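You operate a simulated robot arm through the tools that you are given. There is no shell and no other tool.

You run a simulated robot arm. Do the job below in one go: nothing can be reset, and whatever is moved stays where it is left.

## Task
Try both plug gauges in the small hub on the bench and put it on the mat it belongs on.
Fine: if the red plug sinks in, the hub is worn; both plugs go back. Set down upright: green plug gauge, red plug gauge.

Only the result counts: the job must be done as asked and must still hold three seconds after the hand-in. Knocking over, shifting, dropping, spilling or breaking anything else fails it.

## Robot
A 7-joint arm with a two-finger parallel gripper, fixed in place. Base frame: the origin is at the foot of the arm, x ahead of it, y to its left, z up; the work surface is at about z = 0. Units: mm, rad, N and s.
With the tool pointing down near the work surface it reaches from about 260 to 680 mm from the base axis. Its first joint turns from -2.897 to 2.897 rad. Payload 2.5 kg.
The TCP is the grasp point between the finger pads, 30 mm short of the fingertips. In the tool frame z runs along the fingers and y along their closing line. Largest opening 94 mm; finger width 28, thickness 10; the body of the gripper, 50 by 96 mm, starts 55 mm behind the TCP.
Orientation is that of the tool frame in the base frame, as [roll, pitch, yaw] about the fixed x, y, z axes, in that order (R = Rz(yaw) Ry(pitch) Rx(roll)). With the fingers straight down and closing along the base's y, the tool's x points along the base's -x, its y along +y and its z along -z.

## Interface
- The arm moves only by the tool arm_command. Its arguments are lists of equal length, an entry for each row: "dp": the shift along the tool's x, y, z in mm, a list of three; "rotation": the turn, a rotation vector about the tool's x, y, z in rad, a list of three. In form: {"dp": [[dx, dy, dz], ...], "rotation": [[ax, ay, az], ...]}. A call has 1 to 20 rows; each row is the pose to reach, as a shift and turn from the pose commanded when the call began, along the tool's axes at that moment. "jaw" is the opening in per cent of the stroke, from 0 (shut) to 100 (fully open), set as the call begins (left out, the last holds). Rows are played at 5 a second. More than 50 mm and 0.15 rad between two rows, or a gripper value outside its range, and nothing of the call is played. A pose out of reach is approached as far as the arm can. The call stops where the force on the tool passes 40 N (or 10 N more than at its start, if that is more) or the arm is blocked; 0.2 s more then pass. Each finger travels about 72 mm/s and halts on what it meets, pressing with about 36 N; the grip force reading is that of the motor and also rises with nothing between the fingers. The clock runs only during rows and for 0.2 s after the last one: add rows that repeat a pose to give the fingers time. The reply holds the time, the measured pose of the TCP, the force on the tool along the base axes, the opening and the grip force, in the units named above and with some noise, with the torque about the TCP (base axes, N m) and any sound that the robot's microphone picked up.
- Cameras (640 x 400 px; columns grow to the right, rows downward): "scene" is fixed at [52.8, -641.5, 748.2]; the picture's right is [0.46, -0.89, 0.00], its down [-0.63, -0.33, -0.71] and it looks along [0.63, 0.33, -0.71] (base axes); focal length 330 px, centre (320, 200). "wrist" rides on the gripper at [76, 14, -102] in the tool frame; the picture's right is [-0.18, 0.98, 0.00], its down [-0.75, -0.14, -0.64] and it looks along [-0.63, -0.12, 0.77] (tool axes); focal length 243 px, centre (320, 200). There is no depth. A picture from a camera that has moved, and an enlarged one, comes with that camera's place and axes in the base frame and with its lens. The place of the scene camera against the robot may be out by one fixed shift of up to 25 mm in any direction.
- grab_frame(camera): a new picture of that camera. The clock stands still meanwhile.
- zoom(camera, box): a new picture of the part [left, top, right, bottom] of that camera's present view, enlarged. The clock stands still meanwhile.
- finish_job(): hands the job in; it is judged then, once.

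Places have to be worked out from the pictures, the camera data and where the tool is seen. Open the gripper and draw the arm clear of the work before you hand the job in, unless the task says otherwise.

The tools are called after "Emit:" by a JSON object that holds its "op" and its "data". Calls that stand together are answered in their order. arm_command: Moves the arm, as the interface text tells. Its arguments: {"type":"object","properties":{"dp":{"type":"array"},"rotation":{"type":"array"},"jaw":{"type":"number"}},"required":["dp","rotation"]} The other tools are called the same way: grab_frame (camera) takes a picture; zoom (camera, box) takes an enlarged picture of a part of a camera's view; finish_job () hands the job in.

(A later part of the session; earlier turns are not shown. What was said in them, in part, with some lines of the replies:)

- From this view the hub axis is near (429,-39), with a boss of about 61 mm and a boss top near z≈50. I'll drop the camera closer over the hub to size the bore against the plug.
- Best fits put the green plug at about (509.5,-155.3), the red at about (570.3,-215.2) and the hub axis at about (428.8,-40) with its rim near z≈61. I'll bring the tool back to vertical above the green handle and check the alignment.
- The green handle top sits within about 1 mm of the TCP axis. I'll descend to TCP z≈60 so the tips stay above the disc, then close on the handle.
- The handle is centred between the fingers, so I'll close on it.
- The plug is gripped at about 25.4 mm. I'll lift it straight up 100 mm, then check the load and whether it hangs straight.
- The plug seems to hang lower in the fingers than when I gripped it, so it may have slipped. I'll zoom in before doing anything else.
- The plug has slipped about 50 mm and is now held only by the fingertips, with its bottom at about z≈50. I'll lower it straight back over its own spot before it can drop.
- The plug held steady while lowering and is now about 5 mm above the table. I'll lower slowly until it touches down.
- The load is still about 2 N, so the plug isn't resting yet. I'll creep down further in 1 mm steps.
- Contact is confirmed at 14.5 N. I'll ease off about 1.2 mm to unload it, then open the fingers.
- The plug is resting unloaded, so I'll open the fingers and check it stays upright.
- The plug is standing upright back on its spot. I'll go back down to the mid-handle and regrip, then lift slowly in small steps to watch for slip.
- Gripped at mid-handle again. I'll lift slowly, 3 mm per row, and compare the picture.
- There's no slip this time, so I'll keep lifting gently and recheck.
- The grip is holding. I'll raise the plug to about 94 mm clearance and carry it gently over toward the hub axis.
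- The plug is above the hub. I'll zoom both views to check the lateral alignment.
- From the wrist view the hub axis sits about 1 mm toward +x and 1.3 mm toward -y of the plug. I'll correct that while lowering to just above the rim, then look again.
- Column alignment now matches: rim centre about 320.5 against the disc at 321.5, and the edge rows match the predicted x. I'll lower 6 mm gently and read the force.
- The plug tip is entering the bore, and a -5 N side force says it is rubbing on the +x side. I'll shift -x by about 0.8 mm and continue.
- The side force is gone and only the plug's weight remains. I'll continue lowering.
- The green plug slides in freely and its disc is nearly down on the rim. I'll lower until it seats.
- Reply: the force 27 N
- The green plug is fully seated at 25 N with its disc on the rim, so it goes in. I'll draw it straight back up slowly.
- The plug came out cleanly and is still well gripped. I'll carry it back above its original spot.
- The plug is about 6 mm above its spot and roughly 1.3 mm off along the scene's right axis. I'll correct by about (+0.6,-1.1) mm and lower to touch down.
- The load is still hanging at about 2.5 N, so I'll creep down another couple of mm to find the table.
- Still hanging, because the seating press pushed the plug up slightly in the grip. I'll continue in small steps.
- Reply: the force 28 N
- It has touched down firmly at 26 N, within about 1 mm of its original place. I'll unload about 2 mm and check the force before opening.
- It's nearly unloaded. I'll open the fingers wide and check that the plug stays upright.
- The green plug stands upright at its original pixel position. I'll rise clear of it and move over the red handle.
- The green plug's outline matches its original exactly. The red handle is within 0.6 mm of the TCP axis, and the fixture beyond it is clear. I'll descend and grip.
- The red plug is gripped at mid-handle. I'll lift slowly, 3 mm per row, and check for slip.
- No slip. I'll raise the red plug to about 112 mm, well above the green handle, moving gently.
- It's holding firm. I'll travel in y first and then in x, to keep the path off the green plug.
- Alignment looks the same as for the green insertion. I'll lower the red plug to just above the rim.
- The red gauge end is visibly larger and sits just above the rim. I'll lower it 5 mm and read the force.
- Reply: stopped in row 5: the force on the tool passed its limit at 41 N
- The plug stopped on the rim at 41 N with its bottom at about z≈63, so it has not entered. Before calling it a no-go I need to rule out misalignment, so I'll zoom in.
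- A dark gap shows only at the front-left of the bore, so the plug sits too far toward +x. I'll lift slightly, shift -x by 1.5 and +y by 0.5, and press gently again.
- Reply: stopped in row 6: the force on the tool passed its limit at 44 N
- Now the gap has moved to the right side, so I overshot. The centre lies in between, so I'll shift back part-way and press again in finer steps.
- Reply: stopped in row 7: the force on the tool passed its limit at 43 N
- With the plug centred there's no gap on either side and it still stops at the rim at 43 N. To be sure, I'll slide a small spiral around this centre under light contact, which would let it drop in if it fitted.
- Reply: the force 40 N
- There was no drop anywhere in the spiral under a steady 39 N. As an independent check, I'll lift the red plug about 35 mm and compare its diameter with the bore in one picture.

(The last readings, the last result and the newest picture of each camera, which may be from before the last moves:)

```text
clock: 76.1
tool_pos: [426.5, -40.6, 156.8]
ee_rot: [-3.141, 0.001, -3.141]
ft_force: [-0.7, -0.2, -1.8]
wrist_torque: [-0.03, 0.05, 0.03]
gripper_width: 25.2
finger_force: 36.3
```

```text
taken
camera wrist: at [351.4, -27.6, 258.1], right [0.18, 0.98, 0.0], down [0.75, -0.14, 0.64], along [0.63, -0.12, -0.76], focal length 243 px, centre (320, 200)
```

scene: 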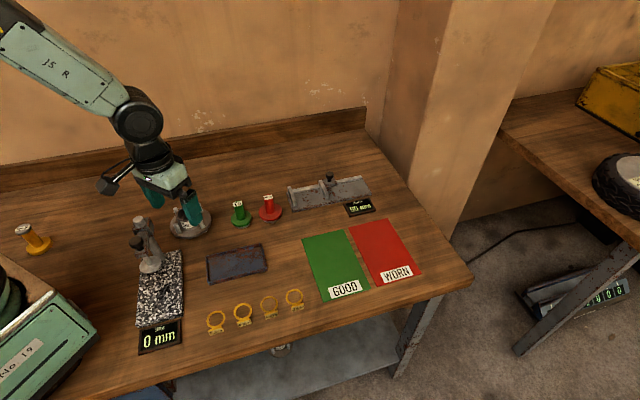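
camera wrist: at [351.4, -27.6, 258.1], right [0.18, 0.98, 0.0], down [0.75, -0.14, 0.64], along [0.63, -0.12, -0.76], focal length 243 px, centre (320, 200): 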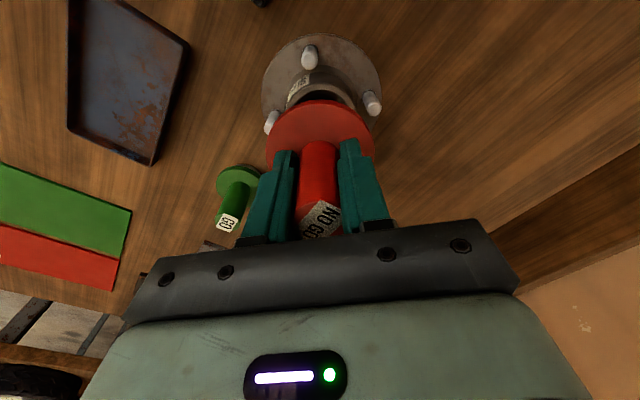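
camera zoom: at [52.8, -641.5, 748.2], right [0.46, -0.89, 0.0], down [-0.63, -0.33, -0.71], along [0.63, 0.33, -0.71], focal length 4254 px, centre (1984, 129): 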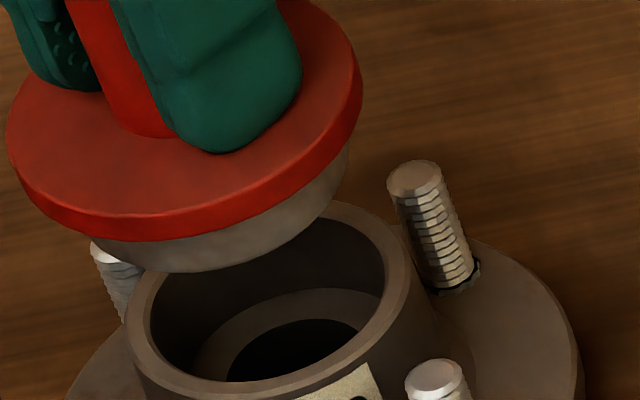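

The bore measures about 49 mm and the red gauge end about 51 mm, and the plug stopped on the rim at every position. So the red plug does not sink and the hub is GOOD. I'll raise the red plug and take it back, x first and then y.

Emit:
{"op": "arm_command", "data": {"dp": [[0, 0, -5], [0, 0, -11], [0, 0, -15], [-3, 0, -15], [-9, 0, -15], [-18, 0, -15], [-28, 0, -15], [-38, 0, -15], [-48, 0, -15], [-58, 0, -15], [-68, 0, -15], [-78, 0, -15], [-88, 0, -15], [-98, 0, -15], [-108, 0, -15], [-118, 0, -15], [-128, 0, -15], [-136, 0, -15], [-141.7, 0, -15], [-141.7, 0, -15]], "rotation": [[0, 0, 0], [0, 0, 0], [0, 0, 0], [0, 0, 0], [0, 0, 0], [0, 0, 0], [0, 0, 0], [0, 0, 0], [0, 0, 0], [0, 0, 0], [0, 0, 0], [0, 0, 0], [0, 0, 0], [0, 0, 0], [0, 0, 0], [0, 0, 0], [0, 0, 0], [0, 0, 0], [0, 0, 0], [0, 0, 0]]}}

Emit:
{"op": "arm_command", "data": {"dp": [[0, -3, 0], [0, -9, 0], [0, -18, 0], [0, -28, 0], [0, -38, 0], [0, -49, 0], [0, -60, 0], [0, -71, 0], [0, -82, 0], [0, -93, 0], [0, -104, 0], [0, -115, 0], [0, -126, 0], [0, -137, 0], [0, -148, 0], [0, -158, 0], [0, -166, 0], [0, -171, 0], [0, -173.9, 0], [0, -173.9, 0]], "rotation": [[0, 0, 0], [0, 0, 0], [0, 0, 0], [0, 0, 0], [0, 0, 0], [0, 0, 0], [0, 0, 0], [0, 0, 0], [0, 0, 0], [0, 0, 0], [0, 0, 0], [0, 0, 0], [0, 0, 0], [0, 0, 0], [0, 0, 0], [0, 0, 0], [0, 0, 0], [0, 0, 0], [0, 0, 0], [0, 0, 0]]}}

Emit:
{"op": "grab_frame", "data": {"camera": "wrist"}}

```text
clock: 80.3
tool_pos: [568.4, -40.7, 171.4]
ee_rot: [-3.141, 0.002, -3.141]
ft_force: [-1.1, -0.7, -1.9]
wrist_torque: [-0.01, -0.01, -0.04]
gripper_width: 25.5
finger_force: 36.1
```

```text
clock: 84.5
tool_pos: [569.2, -214.9, 172.1]
ee_rot: [3.141, 0.002, 3.141]
ft_force: [-1.1, 0.3, -2.1]
wrist_torque: [-0.01, -0.01, 0.03]
gripper_width: 25.4
finger_force: 35.9
```

```text
taken
camera wrist: at [493.3, -201.0, 273.5], right [0.18, 0.98, 0.0], down [0.75, -0.14, 0.64], along [0.63, -0.12, -0.76], focal length 243 px, centre (320, 200)
```

wrist: 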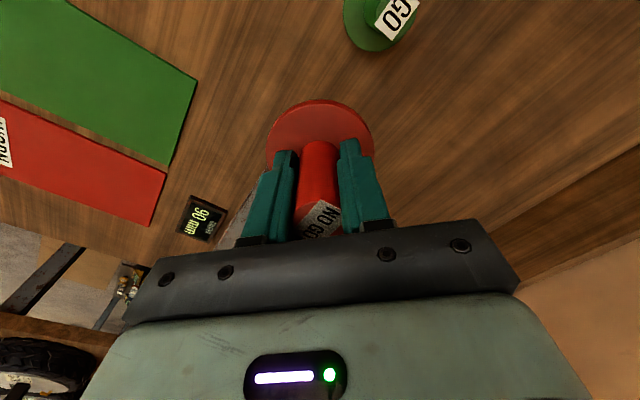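

I'm back above the red plug's original spot, and the view matches the lift-off frame. I'll lower gently to just above the table.

Emit:
{"op": "arm_command", "data": {"dp": [[0, 0, 4], [0, 0, 10], [0, 0, 18], [0, 0, 26], [0, 0, 34], [0, 0, 42], [0, 0, 50], [0, 0, 58], [0, 0, 66], [0, 0, 74], [0, 0, 82], [0, 0, 90], [0, 0, 97], [0, 0, 102], [0, 0, 105], [0, 0, 105]], "rotation": [[0, 0, 0], [0, 0, 0], [0, 0, 0], [0, 0, 0], [0, 0, 0], [0, 0, 0], [0, 0, 0], [0, 0, 0], [0, 0, 0], [0, 0, 0], [0, 0, 0], [0, 0, 0], [0, 0, 0], [0, 0, 0], [0, 0, 0], [0, 0, 0]]}}

Emit:
{"op": "zoom", "data": {"camera": "scene", "box": [215, 180, 295, 235]}}

```text
clock: 87.9
tool_pos: [569.5, -215.6, 67.8]
ee_rot: [-3.142, 0.005, 3.141]
ft_force: [-0.6, -0.3, -2.4]
wrist_torque: [0.02, -0.02, -0.04]
gripper_width: 25.6
finger_force: 35.9
```

```text
7.27 times, centred on (255, 208) of scene
camera zoom: at [52.8, -641.5, 748.2], right [0.46, -0.89, 0.0], down [-0.63, -0.33, -0.71], along [0.63, 0.33, -0.71], focal length 2398 px, centre (793, 146)
```

zoom: 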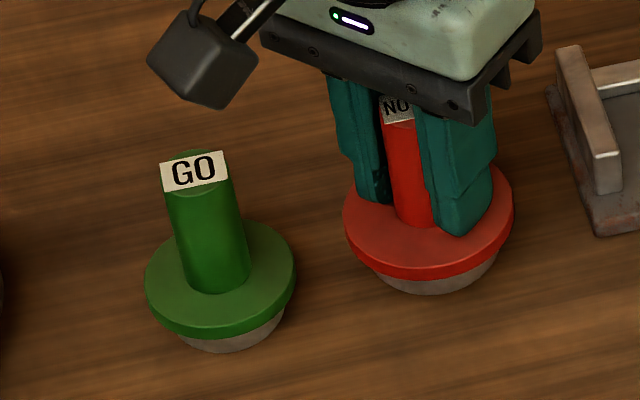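

The red plug is about 9 mm up and within about 0.5 mm of its original spot. I'll lower it in slow steps to contact.

Emit:
{"op": "arm_command", "data": {"dp": [[0, 0, 2.5], [0, 0, 5], [0, 0, 6.5], [0, 0, 7.5], [0, 0, 8.2], [0, 0, 8.2]], "rotation": [[0, 0, 0], [0, 0, 0], [0, 0, 0], [0, 0, 0], [0, 0, 0], [0, 0, 0]]}}

Emit:
{"op": "zoom", "data": {"camera": "scene", "box": [215, 180, 295, 235]}}

```text
clock: 89.3
tool_pos: [568.4, -214.6, 57.8]
ee_rot: [-3.141, 0.004, -3.141]
ft_force: [0.0, -0.1, -2.6]
wrist_torque: [-0.03, 0.03, 0.01]
gripper_width: 25.3
finger_force: 36.0
```

```text
7.27 times, centred on (255, 208) of scene
camera zoom: at [52.8, -641.5, 748.2], right [0.46, -0.89, 0.0], down [-0.63, -0.33, -0.71], along [0.63, 0.33, -0.71], focal length 2398 px, centre (793, 146)
```

zoom: 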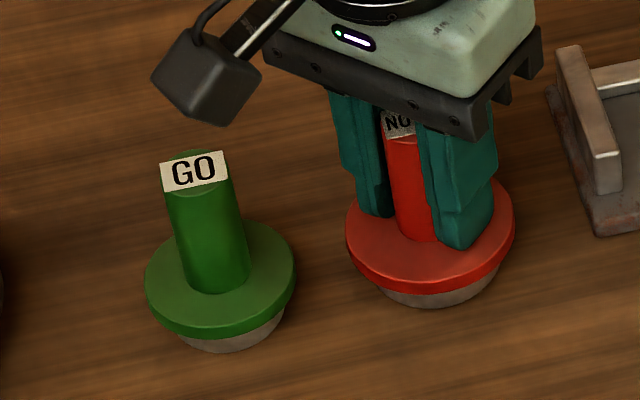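

The plug is still hanging, with about 2–3 mm to go. I'll creep down.

Emit:
{"op": "arm_command", "data": {"dp": [[0, 0, 0.7], [0, 0, 1.4], [0, 0, 2.0], [0, 0, 2.0]], "rotation": [[0, 0, 0], [0, 0, 0], [0, 0, 0], [0, 0, 0]]}}

```text
clock: 90.3
tool_pos: [569.4, -215.2, 55.3]
ee_rot: [-3.142, 0.004, 3.141]
ft_force: [-0.8, -0.9, -3.1]
wrist_torque: [0.04, -0.01, 0.01]
gripper_width: 25.1
finger_force: 36.0
```

Still hanging, so I'll take finer steps.

Emit:
{"op": "arm_command", "data": {"dp": [[0, 0, 0.5], [0, 0, 1.0], [0, 0, 1.4], [0, 0, 1.4]], "rotation": [[0, 0, 0], [0, 0, 0], [0, 0, 0], [0, 0, 0]]}}

```text
clock: 91.3
tool_pos: [570.0, -213.3, 56.1]
ee_rot: [3.141, 0.005, -3.141]
ft_force: [-4.3, 2.8, 10.6]
wrist_torque: [0.12, 0.48, -0.01]
gripper_width: 25.6
finger_force: 36.5
```

Contact at about 11 N. I'll ease up slightly to unload before releasing.

Emit:
{"op": "arm_command", "data": {"dp": [[0, 0, -0.6], [0, 0, -0.7], [0, 0, -0.7]], "rotation": [[0, 0, 0], [0, 0, 0], [0, 0, 0]]}}

```text
clock: 92.1
tool_pos: [569.1, -214.3, 56.6]
ee_rot: [-3.141, 0.004, -3.14]
ft_force: [-2.1, 3.9, 8.5]
wrist_torque: [0.18, 0.3, -0.11]
gripper_width: 25.5
finger_force: 35.4
```

About 8 N of preload remains, so I'll ease off a little more.

Emit:
{"op": "arm_command", "data": {"dp": [[0, 0, -0.6], [0, 0, -0.6]], "rotation": [[0, 0, 0], [0, 0, 0]]}}

```text
clock: 92.7
tool_pos: [569.6, -215.6, 56.2]
ee_rot: [-3.141, 0.001, -3.141]
ft_force: [0.7, -0.3, 0.1]
wrist_torque: [0.0, -0.01, -0.03]
gripper_width: 25.1
finger_force: 36.4
```

The force is essentially zero, so the plug rests on the table. I'll open the fingers and check.

Emit:
{"op": "arm_command", "data": {"dp": [[0, 0, 0], [0, 0, 0], [0, 0, 0]], "rotation": [[0, 0, 0], [0, 0, 0], [0, 0, 0]], "jaw": 70}}

Emit:
{"op": "zoom", "data": {"camera": "scene", "box": [215, 180, 295, 235]}}

Emit:
{"op": "grab_frame", "data": {"camera": "wrist"}}

```text
clock: 93.5
tool_pos: [569.3, -215.4, 56.6]
ee_rot: [3.141, 0.004, 3.14]
ft_force: [1.1, 0.5, -0.7]
wrist_torque: [0.05, -0.04, -0.01]
gripper_width: 65.7
finger_force: 0.1
```

```text
7.27 times, centred on (255, 208) of scene
camera zoom: at [52.8, -641.5, 748.2], right [0.46, -0.89, 0.0], down [-0.63, -0.33, -0.71], along [0.63, 0.33, -0.71], focal length 2398 px, centre (793, 146)
```

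zoom: 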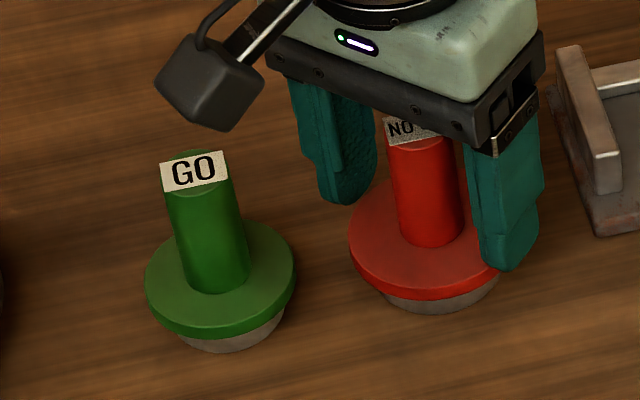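

```text
taken
camera wrist: at [494.1, -201.5, 158.1], right [0.18, 0.98, 0.0], down [0.75, -0.14, 0.64], along [0.63, -0.12, -0.76], focal length 243 px, centre (320, 200)
```

wrist: 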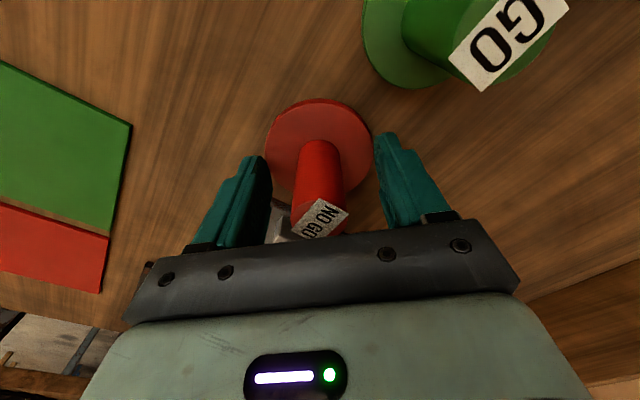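

The red plug is upright and matches its original outline. I'll rise clear, then swing over to view the GOOD mat, yawing the tool 45° as I'll need for gripping the hub between its studs.

Emit:
{"op": "arm_command", "data": {"dp": [[0, 0, -15], [0, 0, -35], [0, 0, -60], [0, 0, -90], [0, 0, -90]], "rotation": [[0, 0, 0], [0, 0, 0], [0, 0, 0], [0, 0, 0], [0, 0, 0]]}}

Emit:
{"op": "arm_command", "data": {"dp": [[18, -12, -20], [36, -24, -40], [54, -36, -60], [72, -48, -75], [91, -60, -90], [110, -72, -100], [128, -84, -105], [146, -96, -105], [164, -108, -105], [182, -120, -105], [182, -120, -105]], "rotation": [[0, 0, 0.08], [0, 0, 0.16], [0, 0, 0.24], [0, 0.002, 0.32], [0, 0.002, 0.4], [0, 0.002, 0.48], [0, 0.003, 0.56], [0, 0.003, 0.64], [0, 0.004, 0.72], [0, 0.004, 0.785], [0, 0.004, 0.785]]}}

Emit:
{"op": "grab_frame", "data": {"camera": "wrist"}}

Emit:
{"op": "grab_frame", "data": {"camera": "scene"}}

```text
clock: 94.7
tool_pos: [567.8, -215.7, 147.4]
ee_rot: [-3.14, 0.003, -3.14]
ft_force: [0.0, -0.1, -0.5]
wrist_torque: [0.0, 0.0, 0.0]
gripper_width: 65.6
finger_force: 0.1
```

```text
clock: 97.1
tool_pos: [386.4, -336.4, 251.9]
ee_rot: [3.141, -0.001, 2.356]
ft_force: [-0.5, -0.3, 0.2]
wrist_torque: [0.02, -0.01, 0.0]
gripper_width: 65.6
finger_force: 0.1
```

```text
taken
camera wrist: at [344.4, -272.9, 354.0], right [0.83, 0.56, 0.0], down [0.43, -0.63, 0.64], along [0.36, -0.53, -0.77], focal length 243 px, centre (320, 200)
```

wrist: 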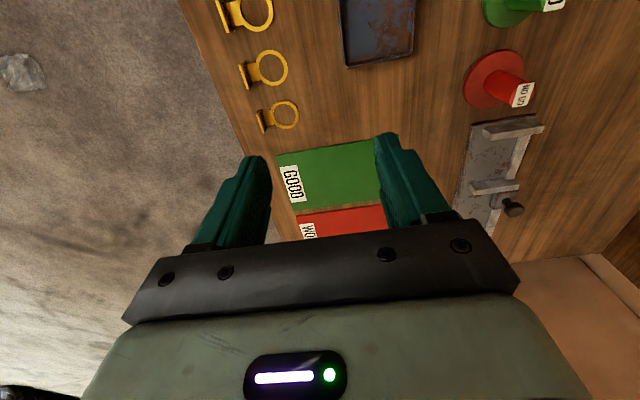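

```text
taken
```

scene: 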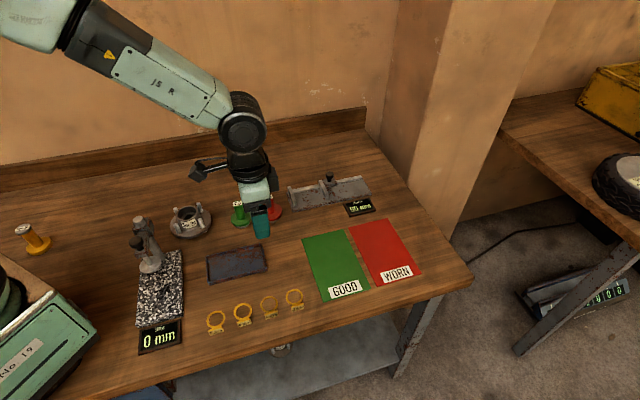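

The GOOD mat is in view but partly behind a finger. I'll open the jaw fully to clear the view and zoom in.

Emit:
{"op": "arm_command", "data": {"dp": [[0, 0, 0], [0, 0, 0], [0, 0, 0]], "rotation": [[0, 0, 0], [0, 0, 0], [0, 0, 0]], "jaw": 100}}

Emit:
{"op": "zoom", "data": {"camera": "wrist", "box": [240, 110, 420, 240]}}

```text
clock: 97.9
tool_pos: [387.0, -335.8, 252.3]
ee_rot: [3.141, -0.002, 2.357]
ft_force: [0.0, -0.5, -0.4]
wrist_torque: [0.01, 0.01, -0.01]
gripper_width: 93.9
finger_force: 0.1
```

```text
3.08 times, centred on (330, 175) of wrist
camera zoom: at [344.6, -272.9, 353.9], right [0.82, 0.57, 0.0], down [0.43, -0.63, 0.64], along [0.36, -0.53, -0.77], focal length 746 px, centre (289, 277)
```

zoom: 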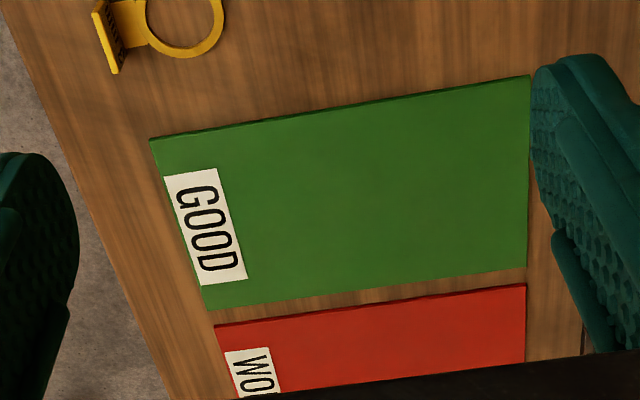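

The mat corners come out at (397,-481), (538,-339), (631,-431) and (484,-570), so its centre is about (512.6,-455.2) at r≈685. That is right at the reach limit, so I'll test the reach with an empty gripper near (509,-452) before carrying the hub.

Emit:
{"op": "arm_command", "data": {"dp": [[-24, 0.6, 25], [-48, 1.2, 50], [-72, 1.8, 75], [-96, 2.4, 100], [-120, 3, 125], [-144, 3.6, 150], [-168.3, 4.2, 177], [-168.3, 4.2, 177]], "rotation": [[0, 0, 0], [0, 0, 0], [0, 0, 0], [0, 0, 0], [0, 0, 0], [0, 0, 0], [0, 0, 0], [0, 0, 0]]}}

Emit:
{"op": "grab_frame", "data": {"camera": "wrist"}}

Emit:
{"op": "zoom", "data": {"camera": "scene", "box": [250, 130, 450, 310]}}

```text
clock: 99.7
tool_pos: [509.4, -449.7, 73.2]
ee_rot: [3.14, -0.004, 2.357]
ft_force: [0.4, -0.4, 0.1]
wrist_torque: [0.02, 0.01, 0.04]
gripper_width: 94.0
finger_force: 0.0
```

```text
taken
camera wrist: at [466.4, -386.1, 174.9], right [0.82, 0.57, 0.0], down [0.43, -0.63, 0.64], along [0.36, -0.53, -0.77], focal length 243 px, centre (320, 200)
```

wrist: 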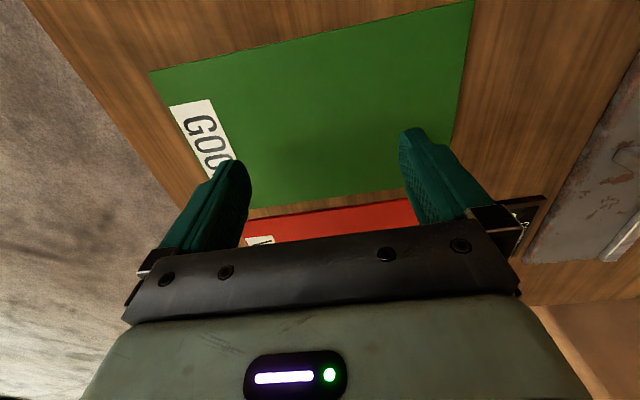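

```text
2.22 times, centred on (350, 220) of scene
camera zoom: at [52.8, -641.5, 748.2], right [0.46, -0.89, 0.0], down [-0.63, -0.33, -0.71], along [0.63, 0.33, -0.71], focal length 733 px, centre (253, 156)
```

zoom: 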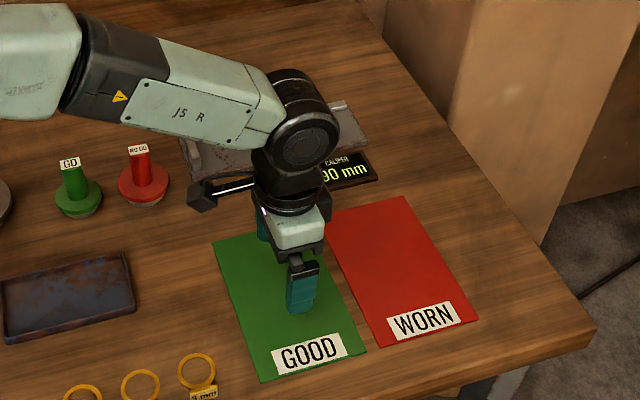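

The arm reaches (509.5,-450) fine, and the whole 116 mm flange would fit on the mat there, about 6 mm inside its centre. I'll go back and hover above the hub with this 45° yaw.

Emit:
{"op": "arm_command", "data": {"dp": [[0, 0, -35], [0, 0, -75], [0, 0, -110], [34.7, 23.2, -110], [69.4, 46.4, -110], [104.1, 69.6, -110], [138.8, 92.8, -110], [173.5, 116, -110], [208.2, 139.2, -110], [242.9, 162.4, -110], [277.6, 185.6, -110], [312.3, 208.8, -110], [346.8, 231.9, -110], [346.8, 231.9, -95], [346.8, 231.9, -77], [346.8, 231.9, -77]], "rotation": [[0, 0, 0], [0, 0, 0], [0, 0, 0], [0, 0, 0], [0, 0, 0], [0, 0, 0], [0, 0, 0], [0, 0, 0], [0, 0, 0], [0, 0, 0], [0, 0, 0], [0, 0, 0], [0, 0, 0], [0, 0, 0], [0, 0, 0], [0, 0, 0]]}}

Emit:
{"op": "grab_frame", "data": {"camera": "wrist"}}

Emit:
{"op": "zoom", "data": {"camera": "wrist", "box": [230, 50, 410, 200]}}

Emit:
{"op": "grab_frame", "data": {"camera": "scene"}}

```text
clock: 103.1
tool_pos: [426.0, -41.6, 150.3]
ee_rot: [3.142, -0.003, 2.355]
ft_force: [-0.4, -0.5, -0.6]
wrist_torque: [0.02, 0.0, 0.0]
gripper_width: 94.2
finger_force: 0.0
```

```text
taken
camera wrist: at [384.1, 22.2, 251.8], right [0.82, 0.57, 0.0], down [0.43, -0.63, 0.64], along [0.36, -0.53, -0.77], focal length 243 px, centre (320, 200)
```

wrist: 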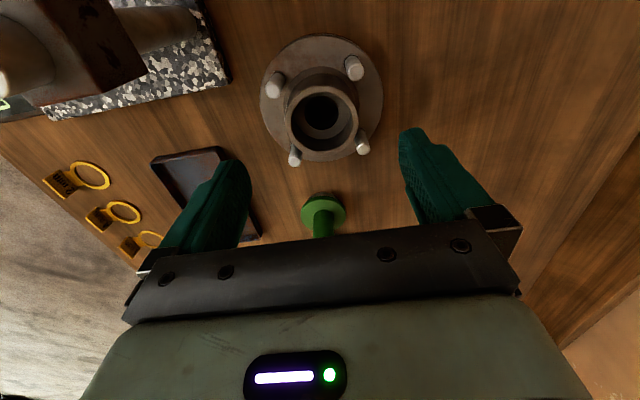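

```text
2.67 times, centred on (320, 125) of wrist
camera zoom: at [384.1, 22.2, 251.8], right [0.82, 0.57, 0.0], down [0.43, -0.63, 0.64], along [0.36, -0.53, -0.77], focal length 647 px, centre (320, 400)
```

zoom: 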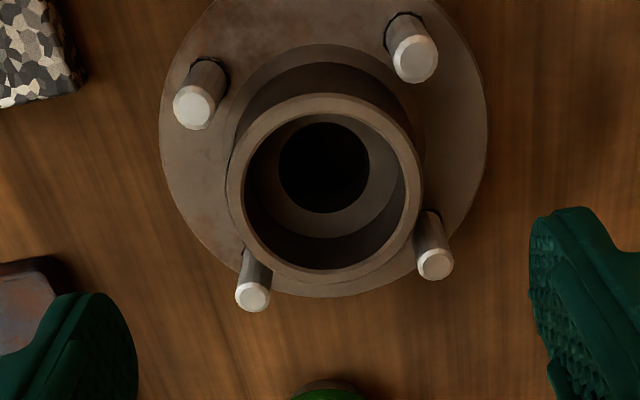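

```text
taken
```

scene: 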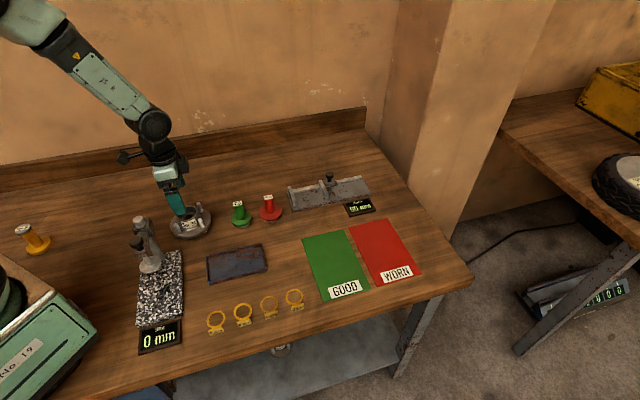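

The studs sit symmetrically at 45° to the fingers, as planned. The hub axis is about 1.0 mm outward and 1.35 mm to the tool's +y of the TCP, so I'll correct that and descend around the boss.

Emit:
{"op": "arm_command", "data": {"dp": [[-0.5, 0.7, 20], [-1, 1.3, 40], [-1, 1.3, 58], [-1, 1.3, 72], [-1, 1.3, 82], [-1, 1.3, 88], [-1, 1.3, 93], [-1, 1.3, 93]], "rotation": [[0, 0, 0], [0, 0, 0], [0, 0, 0], [0, 0, 0], [0, 0, 0], [0, 0, 0], [0, 0, 0], [0, 0, 0]]}}

Emit:
{"op": "grab_frame", "data": {"camera": "wrist"}}

Emit:
{"op": "zoom", "data": {"camera": "scene", "box": [150, 170, 240, 250]}}

```text
clock: 105.0
tool_pos: [428.8, -40.5, 60.1]
ee_rot: [3.139, -0.002, 2.357]
ft_force: [-1.0, -1.0, 5.2]
wrist_torque: [-0.26, 0.19, -0.05]
gripper_width: 94.0
finger_force: 0.0
stopped in row 8: the force on the tool passed its limit at 42 N (the readings are from after the stop); the commanded pose is now the measured one
```

```text
taken
camera wrist: at [385.7, 22.3, 161.9], right [0.82, 0.57, 0.0], down [0.43, -0.63, 0.64], along [0.36, -0.53, -0.77], focal length 243 px, centre (320, 200)
```

wrist: 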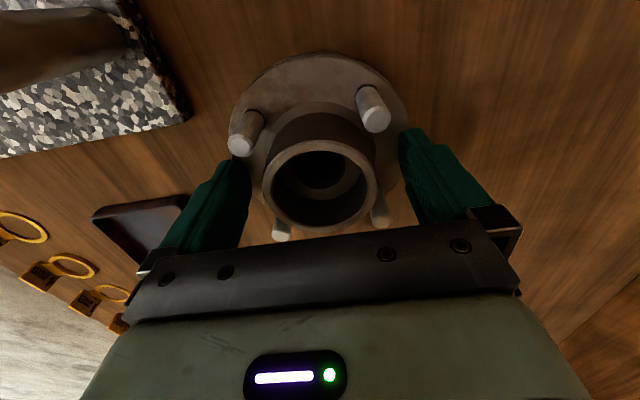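

```text
5.00 times, centred on (195, 210) of scene
camera zoom: at [52.8, -641.5, 748.2], right [0.46, -0.89, 0.0], down [-0.63, -0.33, -0.71], along [0.63, 0.33, -0.71], focal length 1648 px, centre (945, 150)
```

zoom: 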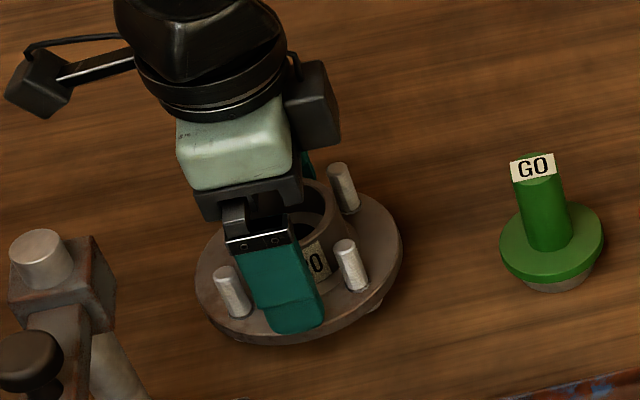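

The fingertips touched the flange top at about z≈30, so the hub stands on a spigot. I'll back up 5 mm and then close on the boss.

Emit:
{"op": "arm_command", "data": {"dp": [[0, 0, -2], [0, 0, -5], [0, 0, -5]], "rotation": [[0, 0, 0], [0, 0, 0], [0, 0, 0]]}}

Emit:
{"op": "arm_command", "data": {"dp": [[0, 0, 0], [0, 0, 0], [0, 0, 0], [0, 0, 0]], "rotation": [[0, 0, 0], [0, 0, 0], [0, 0, 0], [0, 0, 0]], "jaw": 0}}

Emit:
{"op": "grab_frame", "data": {"camera": "wrist"}}

Emit:
{"op": "zoom", "data": {"camera": "scene", "box": [150, 170, 240, 250]}}

```text
clock: 105.8
tool_pos: [428.3, -40.6, 63.7]
ee_rot: [-3.141, -0.002, 2.355]
ft_force: [0.1, 0.4, -0.1]
wrist_torque: [0.01, -0.02, -0.01]
gripper_width: 94.1
finger_force: 0.0
```

```text
clock: 106.8
tool_pos: [428.6, -41.7, 64.8]
ee_rot: [3.14, -0.004, 2.357]
ft_force: [0.5, 1.6, 1.8]
wrist_torque: [-0.09, 0.22, -0.05]
gripper_width: 60.6
finger_force: 36.0
```

```text
taken
camera wrist: at [385.5, 22.5, 166.8], right [0.82, 0.57, 0.0], down [0.43, -0.63, 0.64], along [0.36, -0.53, -0.77], focal length 243 px, centre (320, 200)
```

wrist: 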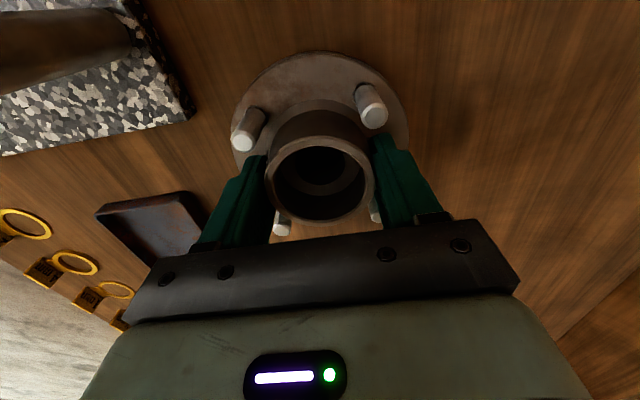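

```text
5.00 times, centred on (195, 210) of scene
camera zoom: at [52.8, -641.5, 748.2], right [0.46, -0.89, 0.0], down [-0.63, -0.33, -0.71], along [0.63, 0.33, -0.71], focal length 1648 px, centre (945, 150)
```

zoom: 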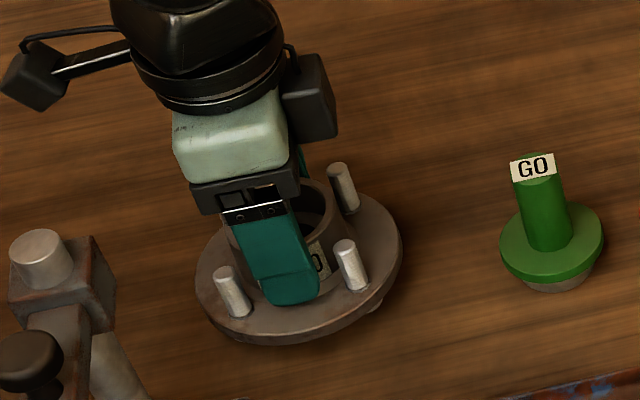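

The boss is gripped at 60.6 mm. I'll lift slowly, 2–3 mm per row, and check for slip.

Emit:
{"op": "arm_command", "data": {"dp": [[0, 0, -2], [0, 0, -4], [0, 0, -7], [0, 0, -10], [0, 0, -12], [0, 0, -12]], "rotation": [[0, 0, 0], [0, 0, 0], [0, 0, 0], [0, 0, 0], [0, 0, 0], [0, 0, 0]]}}

Emit:
{"op": "grab_frame", "data": {"camera": "wrist"}}

Emit:
{"op": "zoom", "data": {"camera": "scene", "box": [150, 170, 240, 250]}}

```text
clock: 108.2
tool_pos: [429.2, -41.1, 75.7]
ee_rot: [-3.142, -0.002, 2.355]
ft_force: [-0.6, 0.4, -11.1]
wrist_torque: [0.02, -0.03, -0.01]
gripper_width: 60.8
finger_force: 36.0
```

```text
taken
camera wrist: at [385.8, 22.2, 178.2], right [0.82, 0.57, 0.0], down [0.43, -0.63, 0.64], along [0.36, -0.53, -0.77], focal length 243 px, centre (320, 200)
```

wrist: 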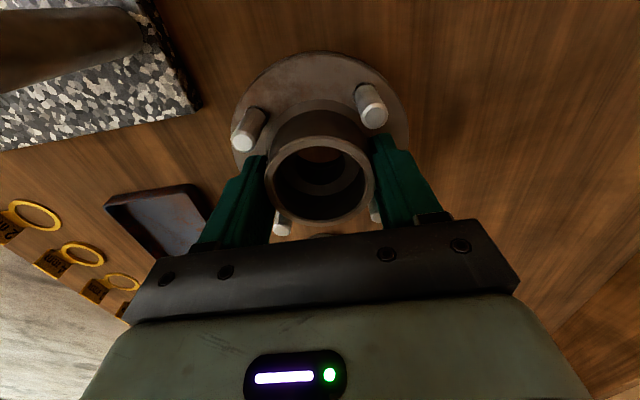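

```text
5.00 times, centred on (195, 210) of scene
camera zoom: at [52.8, -641.5, 748.2], right [0.46, -0.89, 0.0], down [-0.63, -0.33, -0.71], along [0.63, 0.33, -0.71], focal length 1648 px, centre (945, 150)
```

zoom: 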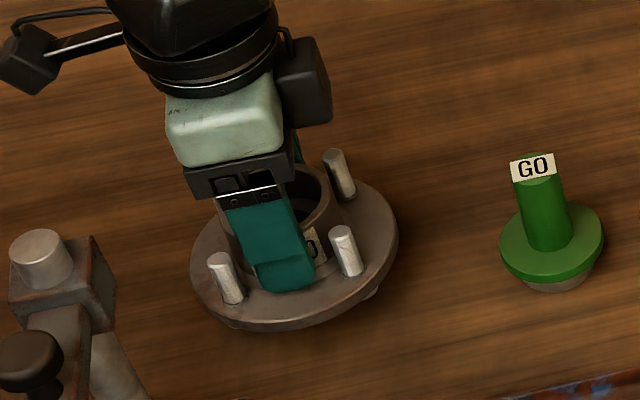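

The hub weighs about 11 N, hangs level and shows no slip. I'll lift it gently another 60 mm.

Emit:
{"op": "arm_command", "data": {"dp": [[0, 0, -2], [0, 0, -5], [0, 0, -9], [0, 0, -14], [0, 0, -19], [0, 0, -24], [0, 0, -29], [0, 0, -34], [0, 0, -39], [0, 0, -44], [0, 0, -49], [0, 0, -54], [0, 0, -58], [0, 0, -60], [0, 0, -60]], "rotation": [[0, 0, 0], [0, 0, 0], [0, 0, 0], [0, 0, 0], [0, 0, 0], [0, 0, 0], [0, 0, 0], [0, 0, 0], [0, 0, 0], [0, 0, 0], [0, 0, 0], [0, 0, 0], [0, 0, 0], [0, 0, 0], [0, 0, 0]]}}

Emit:
{"op": "grab_frame", "data": {"camera": "wrist"}}

Emit:
{"op": "grab_frame", "data": {"camera": "scene"}}

```text
clock: 111.4
tool_pos: [429.4, -41.7, 136.3]
ee_rot: [3.141, -0.002, 2.356]
ft_force: [1.3, 0.4, -10.4]
wrist_torque: [-0.01, 0.0, -0.01]
gripper_width: 61.0
finger_force: 36.1
```

```text
taken
camera wrist: at [386.1, 22.0, 238.4], right [0.82, 0.57, 0.0], down [0.43, -0.63, 0.64], along [0.36, -0.53, -0.77], focal length 243 px, centre (320, 200)
```

wrist: 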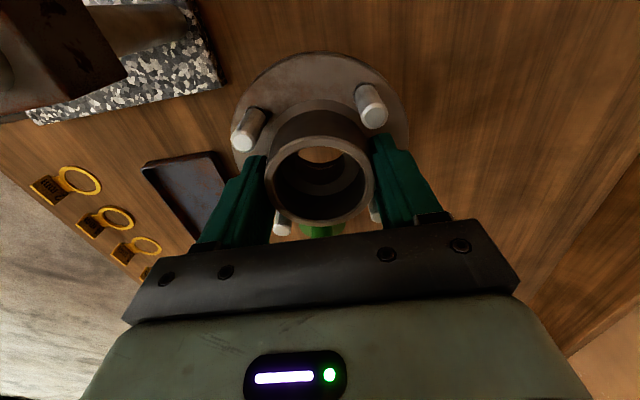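

```text
taken
```

scene: 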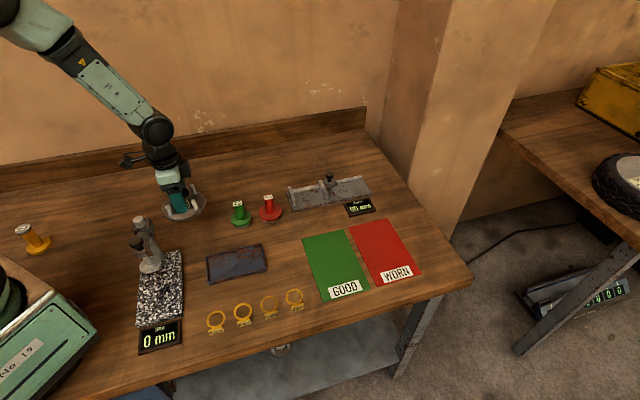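

The hub hangs steady. I'll carry it around on the low-x side of the plugs, first to about (395,-160).

Emit:
{"op": "arm_command", "data": {"dp": [[0, 0, -4], [0, 0, -10], [-1, -2, -16], [-4, -7, -19], [-8, -14, -20], [-12, -22, -20], [-16.5, -30, -20], [-21, -38, -20], [-25.5, -46, -20], [-30, -54, -20], [-34.5, -62, -20], [-39, -70, -20], [-43.5, -78, -20], [-48, -86, -20], [-52.5, -94, -20], [-56, -100, -20], [-59, -105, -20], [-60.5, -107.8, -20], [-60.5, -107.8, -20]], "rotation": [[0, 0, 0], [0, 0, 0], [0, 0, 0], [0, 0, 0], [0, 0, 0], [0, 0, 0], [0, 0, 0], [0, 0, 0], [0, 0, 0], [0, 0, 0], [0, 0, 0], [0, 0, 0], [0, 0, 0], [0, 0, 0], [0, 0, 0], [0, 0, 0], [0, 0, 0], [0, 0, 0], [0, 0, 0]]}}

Emit:
{"op": "arm_command", "data": {"dp": [[-2, -2, 0], [-6, -5.5, 0], [-11, -10, 0], [-17, -16, 0], [-23, -21.5, 0], [-29, -27, 0], [-35, -32.5, 0], [-41, -38, 0], [-47, -44, 0], [-53, -49.5, 0], [-59, -55, 0], [-65, -60.5, 0], [-71, -66, 0], [-77, -72, 0], [-83, -77.5, 0], [-89, -83, 0], [-95, -88.5, 0], [-100, -93, 0], [-102.5, -95.5, 0], [-102.5, -95.5, 0]], "rotation": [[0, 0, 0], [0, 0, 0], [0, 0, 0], [0, 0, 0], [0, 0, 0], [0, 0, 0], [0, 0, 0], [0, 0, 0], [0, 0, 0], [0, 0, 0], [0, 0, 0], [0, 0, 0], [0, 0, 0], [0, 0, 0], [0, 0, 0], [0, 0, 0], [0, 0, 0], [0, 0, 0], [0, 0, 0], [0, 0, 0]]}}

Emit:
{"op": "grab_frame", "data": {"camera": "scene"}}

Emit:
{"op": "grab_frame", "data": {"camera": "wrist"}}

```text
clock: 115.4
tool_pos: [395.1, -160.1, 156.7]
ee_rot: [3.141, -0.002, 2.356]
ft_force: [0.0, -0.4, -10.0]
wrist_torque: [-0.02, -0.03, 0.01]
gripper_width: 61.1
finger_force: 35.4
```

```text
clock: 119.6
tool_pos: [399.8, -300.9, 155.6]
ee_rot: [3.14, -0.001, 2.358]
ft_force: [0.2, 0.4, -10.0]
wrist_torque: [-0.02, -0.03, -0.02]
gripper_width: 60.7
finger_force: 36.7
```

```text
taken
```

scene: 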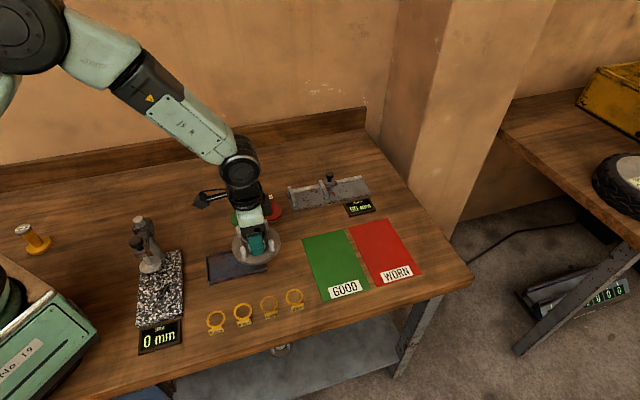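

```text
taken
camera wrist: at [356.7, -237.7, 257.6], right [0.82, 0.57, 0.0], down [0.43, -0.63, 0.64], along [0.36, -0.53, -0.77], focal length 243 px, centre (320, 200)
```

wrist: 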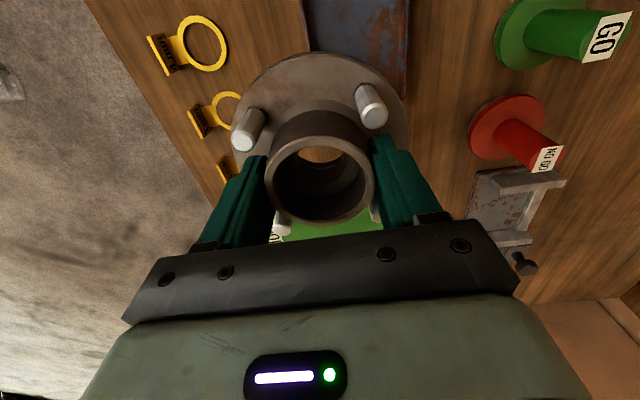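

The hub is still secure. I'll continue outward to above the GOOD mat.

Emit:
{"op": "arm_command", "data": {"dp": [[-3, -0.5, 0], [-9, -1.4, 0], [-18, -2.7, 0], [-28, -4.3, 0], [-39, -6, 0], [-50, -7.6, 0], [-61, -9.3, 0], [-72, -11, 0], [-83, -12.6, 0], [-94, -14.3, 0], [-105, -16, 0], [-116, -17.6, 0], [-127, -19.3, 0], [-138, -21, 0], [-149, -22.6, 0], [-160, -24.3, 0], [-170, -25.8, 0], [-178, -27, 0], [-184.3, -28, 0], [-184.3, -28, 0]], "rotation": [[0, 0, 0], [0, 0, 0], [0, 0, 0], [0, 0, 0], [0, 0, 0], [0, 0, 0], [0, 0, 0], [0, 0, 0], [0, 0, 0], [0, 0, 0], [0, 0, 0], [0, 0, 0], [0, 0, 0], [0, 0, 0], [0, 0, 0], [0, 0, 0], [0, 0, 0], [0, 0, 0], [0, 0, 0], [0, 0, 0]]}}

Emit:
{"op": "grab_frame", "data": {"camera": "wrist"}}

Emit:
{"op": "zoom", "data": {"camera": "scene", "box": [250, 130, 450, 310]}}

```text
clock: 123.8
tool_pos: [511.0, -449.7, 156.3]
ee_rot: [3.14, -0.001, 2.356]
ft_force: [-1.3, -0.5, -10.2]
wrist_torque: [-0.01, 0.04, -0.02]
gripper_width: 61.2
finger_force: 35.9
```

```text
taken
camera wrist: at [467.3, -386.5, 258.1], right [0.83, 0.56, 0.0], down [0.43, -0.63, 0.64], along [0.36, -0.53, -0.77], focal length 243 px, centre (320, 200)
```

wrist: 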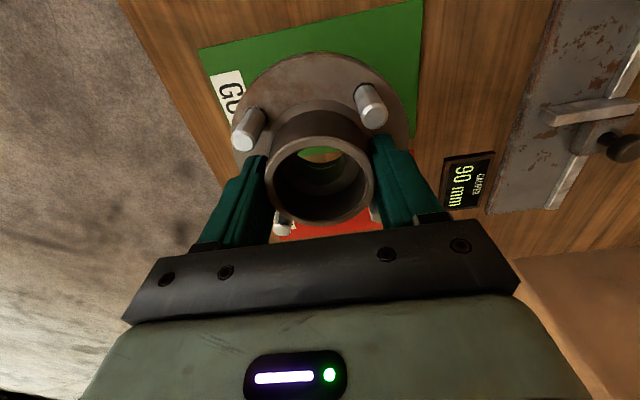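

```text
2.22 times, centred on (350, 220) of scene
camera zoom: at [52.8, -641.5, 748.2], right [0.46, -0.89, 0.0], down [-0.63, -0.33, -0.71], along [0.63, 0.33, -0.71], focal length 733 px, centre (253, 156)
```

zoom: 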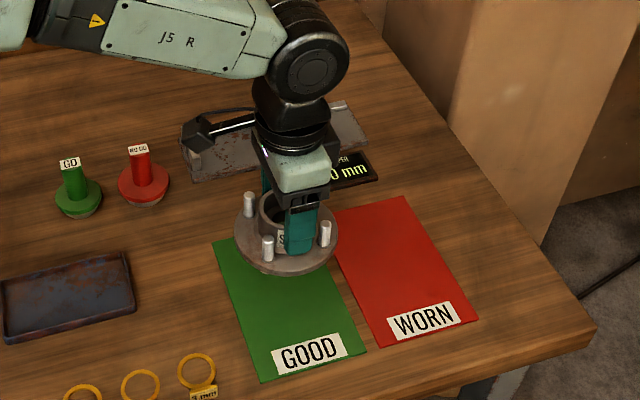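

The hub is over the GOOD mat at (511,-450). I'll lower it slowly to about 10 mm above the mat.

Emit:
{"op": "arm_command", "data": {"dp": [[0, 0, 3], [0, 0, 8], [0, 0, 14], [0, 0, 20], [0, 0, 26], [0, 0, 32], [0, 0, 38], [0, 0, 44], [0, 0, 50], [0, 0, 56], [0, 0, 62], [0, 0, 68], [0, 0, 73], [0, 0, 77], [0, 0, 79], [0, 0, 80], [0, 0, 80]], "rotation": [[0, 0, 0], [0, 0, 0], [0, 0, 0], [0, 0, 0], [0, 0, 0], [0, 0, 0], [0, 0, 0], [0, 0, 0], [0, 0, 0], [0, 0, 0], [0, 0, 0], [0, 0, 0], [0, 0, 0], [0, 0, 0], [0, 0, 0], [0, 0, 0], [0, 0, 0]]}}

Emit:
{"op": "grab_frame", "data": {"camera": "wrist"}}

Emit:
{"op": "zoom", "data": {"camera": "scene", "box": [290, 190, 430, 310]}}

```text
clock: 127.4
tool_pos: [511.2, -450.0, 74.6]
ee_rot: [3.138, -0.002, 2.356]
ft_force: [0.3, 1.1, -10.3]
wrist_torque: [-0.03, 0.04, 0.02]
gripper_width: 60.9
finger_force: 35.5
```

```text
taken
camera wrist: at [468.3, -387.1, 177.7], right [0.82, 0.57, 0.0], down [0.43, -0.63, 0.64], along [0.36, -0.53, -0.77], focal length 243 px, centre (320, 200)
```

wrist: 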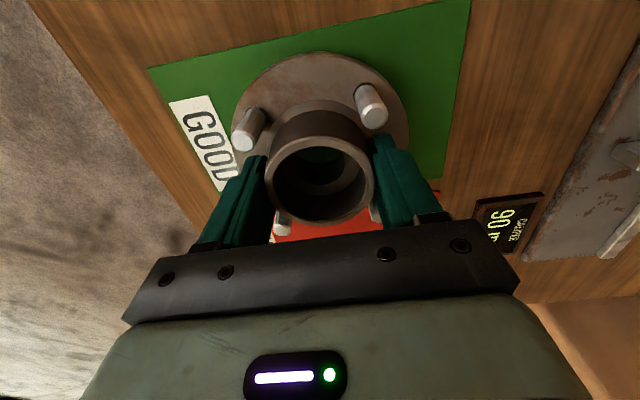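

```text
3.33 times, centred on (360, 250) of scene
camera zoom: at [52.8, -641.5, 748.2], right [0.46, -0.89, 0.0], down [-0.63, -0.33, -0.71], along [0.63, 0.33, -0.71], focal length 1099 px, centre (187, 33)
```

zoom: 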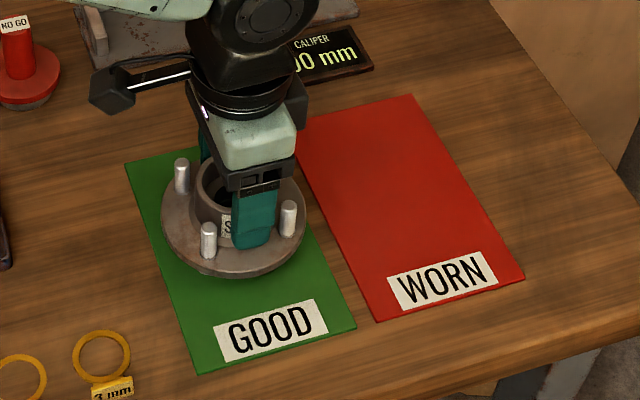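

The hub is nicely within the GOOD mat. I'll lower the last few mm gently.

Emit:
{"op": "arm_command", "data": {"dp": [[0, 0, 1.5], [0, 0, 3], [0, 0, 4.5], [0, 0, 5.5], [0, 0, 6.5], [0, 0, 6.5]], "rotation": [[0, 0, 0], [0, 0, 0], [0, 0, 0], [0, 0, 0], [0, 0, 0], [0, 0, 0]]}}

```text
clock: 128.8
tool_pos: [511.7, -450.0, 68.8]
ee_rot: [3.139, -0.005, 2.356]
ft_force: [-1.2, 2.5, -7.0]
wrist_torque: [0.07, 0.13, -0.08]
gripper_width: 61.0
finger_force: 36.2
```

The load has dropped from about 10 N to 7 N, so contact is beginning. I'll lower slightly more.

Emit:
{"op": "arm_command", "data": {"dp": [[0, 0, 0.5], [0, 0, 0.9], [0, 0, 0.9]], "rotation": [[0, 0, 0], [0, 0, 0], [0, 0, 0]]}}

```text
clock: 129.6
tool_pos: [511.4, -451.2, 68.2]
ee_rot: [3.141, -0.002, 2.356]
ft_force: [-7.3, 9.5, 7.2]
wrist_torque: [0.14, 0.64, -0.27]
gripper_width: 60.9
finger_force: 36.0
```

The hub is now seated with a slight press, so I'll back off 0.5 mm to neutralise it before releasing.

Emit:
{"op": "arm_command", "data": {"dp": [[0, 0, -0.4], [0, 0, -0.5], [0, 0, -0.5]], "rotation": [[0, 0, 0], [0, 0, 0], [0, 0, 0]]}}

```text
clock: 130.4
tool_pos: [511.0, -450.1, 69.1]
ee_rot: [3.14, -0.001, 2.357]
ft_force: [-3.9, 5.1, 1.9]
wrist_torque: [0.15, 0.49, -0.2]
gripper_width: 60.7
finger_force: 36.2
```

It's close to neutral. I'll open the fingers to release the hub.

Emit:
{"op": "arm_command", "data": {"dp": [[0, 0, 0], [0, 0, 0], [0, 0, 0], [0, 0, 0]], "rotation": [[0, 0, 0], [0, 0, 0], [0, 0, 0], [0, 0, 0]], "jaw": 100}}

Emit:
{"op": "grab_frame", "data": {"camera": "wrist"}}

Emit:
{"op": "zoom", "data": {"camera": "scene", "box": [290, 190, 430, 310]}}

```text
clock: 131.4
tool_pos: [510.5, -450.6, 69.2]
ee_rot: [3.141, -0.002, 2.356]
ft_force: [-0.5, 0.6, -0.5]
wrist_torque: [-0.03, -0.02, 0.02]
gripper_width: 94.2
finger_force: 0.1
```

```text
taken
camera wrist: at [468.0, -387.0, 171.1], right [0.82, 0.57, 0.0], down [0.43, -0.63, 0.64], along [0.36, -0.53, -0.77], focal length 243 px, centre (320, 200)
```

wrist: 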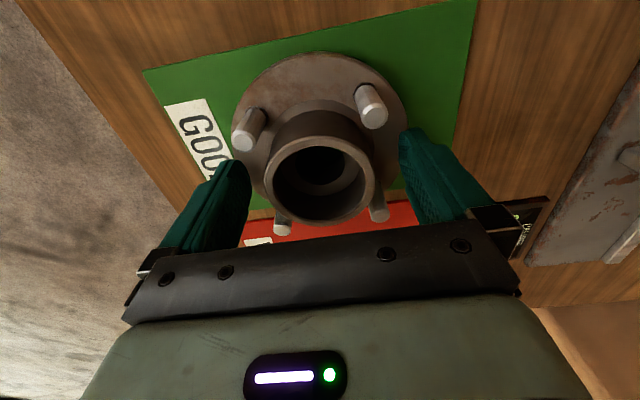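

```text
3.33 times, centred on (360, 250) of scene
camera zoom: at [52.8, -641.5, 748.2], right [0.46, -0.89, 0.0], down [-0.63, -0.33, -0.71], along [0.63, 0.33, -0.71], focal length 1099 px, centre (187, 33)
```

zoom: 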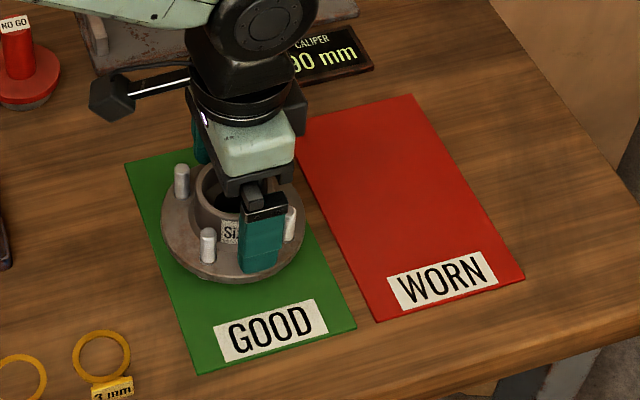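

Released; the hub sits flat on the GOOD mat. I'll raise the gripper straight up past the boss and studs, then draw the arm back.

Emit:
{"op": "arm_command", "data": {"dp": [[0, 0, -8], [0, 0, -20], [0, 0, -40], [0, 0, -65], [0, 0, -95], [0, 0, -130], [0, 0, -130]], "rotation": [[0, 0, 0], [0, 0, 0], [0, 0, 0], [0, 0, 0], [0, 0, 0], [0, 0, 0], [0, 0, 0]]}}

Emit:
{"op": "arm_command", "data": {"dp": [[30, 0, -10], [60, 0, -25], [90, 0, -40], [125, 0, -55], [160, 0, -70], [195, 0, -80], [230, 0, -85], [230, 0, -85]], "rotation": [[0, 0, 0], [0, 0, 0], [0, 0, 0], [0, 0, 0], [0, 0, 0], [0, 0, 0], [0, 0, 0], [0, 0, 0]]}}

Emit:
{"op": "grab_frame", "data": {"camera": "scene"}}

Emit:
{"op": "grab_frame", "data": {"camera": "wrist"}}

Emit:
{"op": "zoom", "data": {"camera": "scene", "box": [290, 190, 430, 310]}}

Emit:
{"op": "zoom", "data": {"camera": "scene", "box": [215, 180, 295, 235]}}

```text
clock: 133.0
tool_pos: [510.8, -449.1, 197.0]
ee_rot: [3.141, -0.003, 2.356]
ft_force: [-0.2, -0.6, -0.2]
wrist_torque: [0.0, -0.01, -0.02]
gripper_width: 93.8
finger_force: 0.1
```

```text
clock: 134.8
tool_pos: [346.8, -287.5, 285.1]
ee_rot: [3.14, -0.001, 2.357]
ft_force: [0.3, 0.1, 0.2]
wrist_torque: [-0.02, 0.03, 0.0]
gripper_width: 93.7
finger_force: 0.2
```

```text
taken
```

scene: 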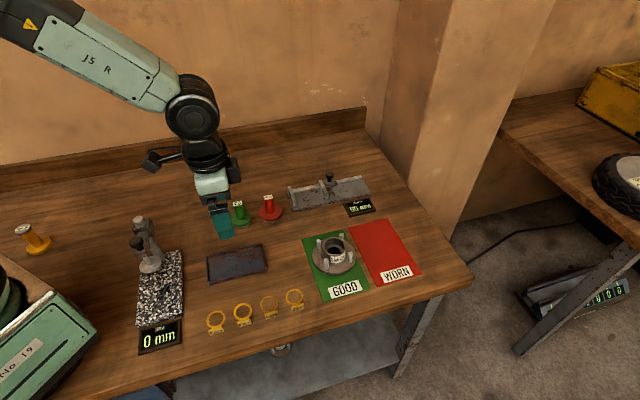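

```text
taken
camera wrist: at [303.2, -224.1, 386.9], right [0.82, 0.57, 0.0], down [0.43, -0.63, 0.64], along [0.36, -0.53, -0.77], focal length 243 px, centre (320, 200)
```

wrist: 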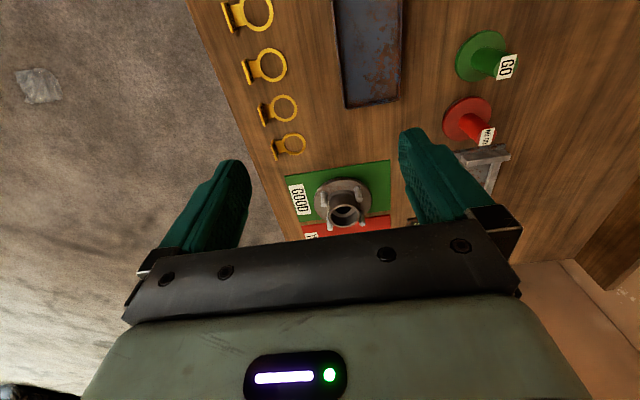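

```text
3.33 times, centred on (360, 250) of scene
camera zoom: at [52.8, -641.5, 748.2], right [0.46, -0.89, 0.0], down [-0.63, -0.33, -0.71], along [0.63, 0.33, -0.71], focal length 1099 px, centre (187, 33)
```

zoom: 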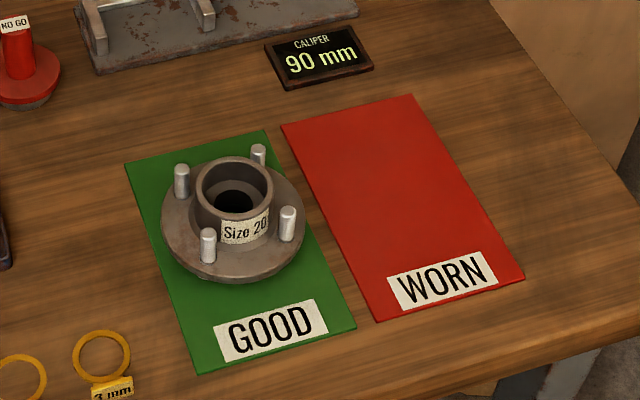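

```text
7.27 times, centred on (255, 208) of scene
camera zoom: at [52.8, -641.5, 748.2], right [0.46, -0.89, 0.0], down [-0.63, -0.33, -0.71], along [0.63, 0.33, -0.71], focal length 2398 px, centre (793, 146)
```

zoom: 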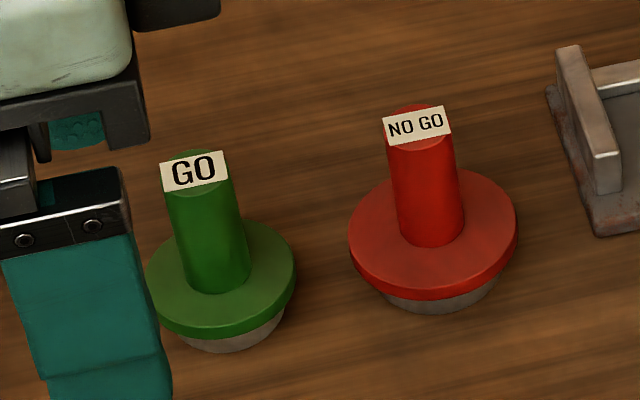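

Both plugs stand upright with the same outlines they had at the start. The hub went in on green, stayed out on red, and now rests fully on the GOOD mat. The gripper is open and clear, so I'm handing in.

Emit:
{"op": "finish_job", "data": {}}

```text
The job is handed in.
```

The small hub is on the GOOD mat. The green plug sank all the way in until its disc sat on the hub's rim. The red plug would not go in.

- **Red test:** the red plug stopped on the rim at about 40 N at three centring positions. It also didn't drop in when I slid it around the centre under load. From the pictures, its end is about 51 mm across and the bore about 49 mm.
- **Plugs:** both are back upright within about 1 mm of where they started, judging by the camera views.
- **Slip:** on the first lift the green plug slid about 50 mm down in the fingers. I set it back on its spot, gripped it again and lifted more slowly. It did not drop or tip.
- **Hub:** it sits a few millimetres in from the middle of the mat, because the mat's centre is right at the arm's reach limit. The whole flange is on the mat.

The gripper is open and the arm is drawn back. The job is handed in; no verdict came back with the hand-in.
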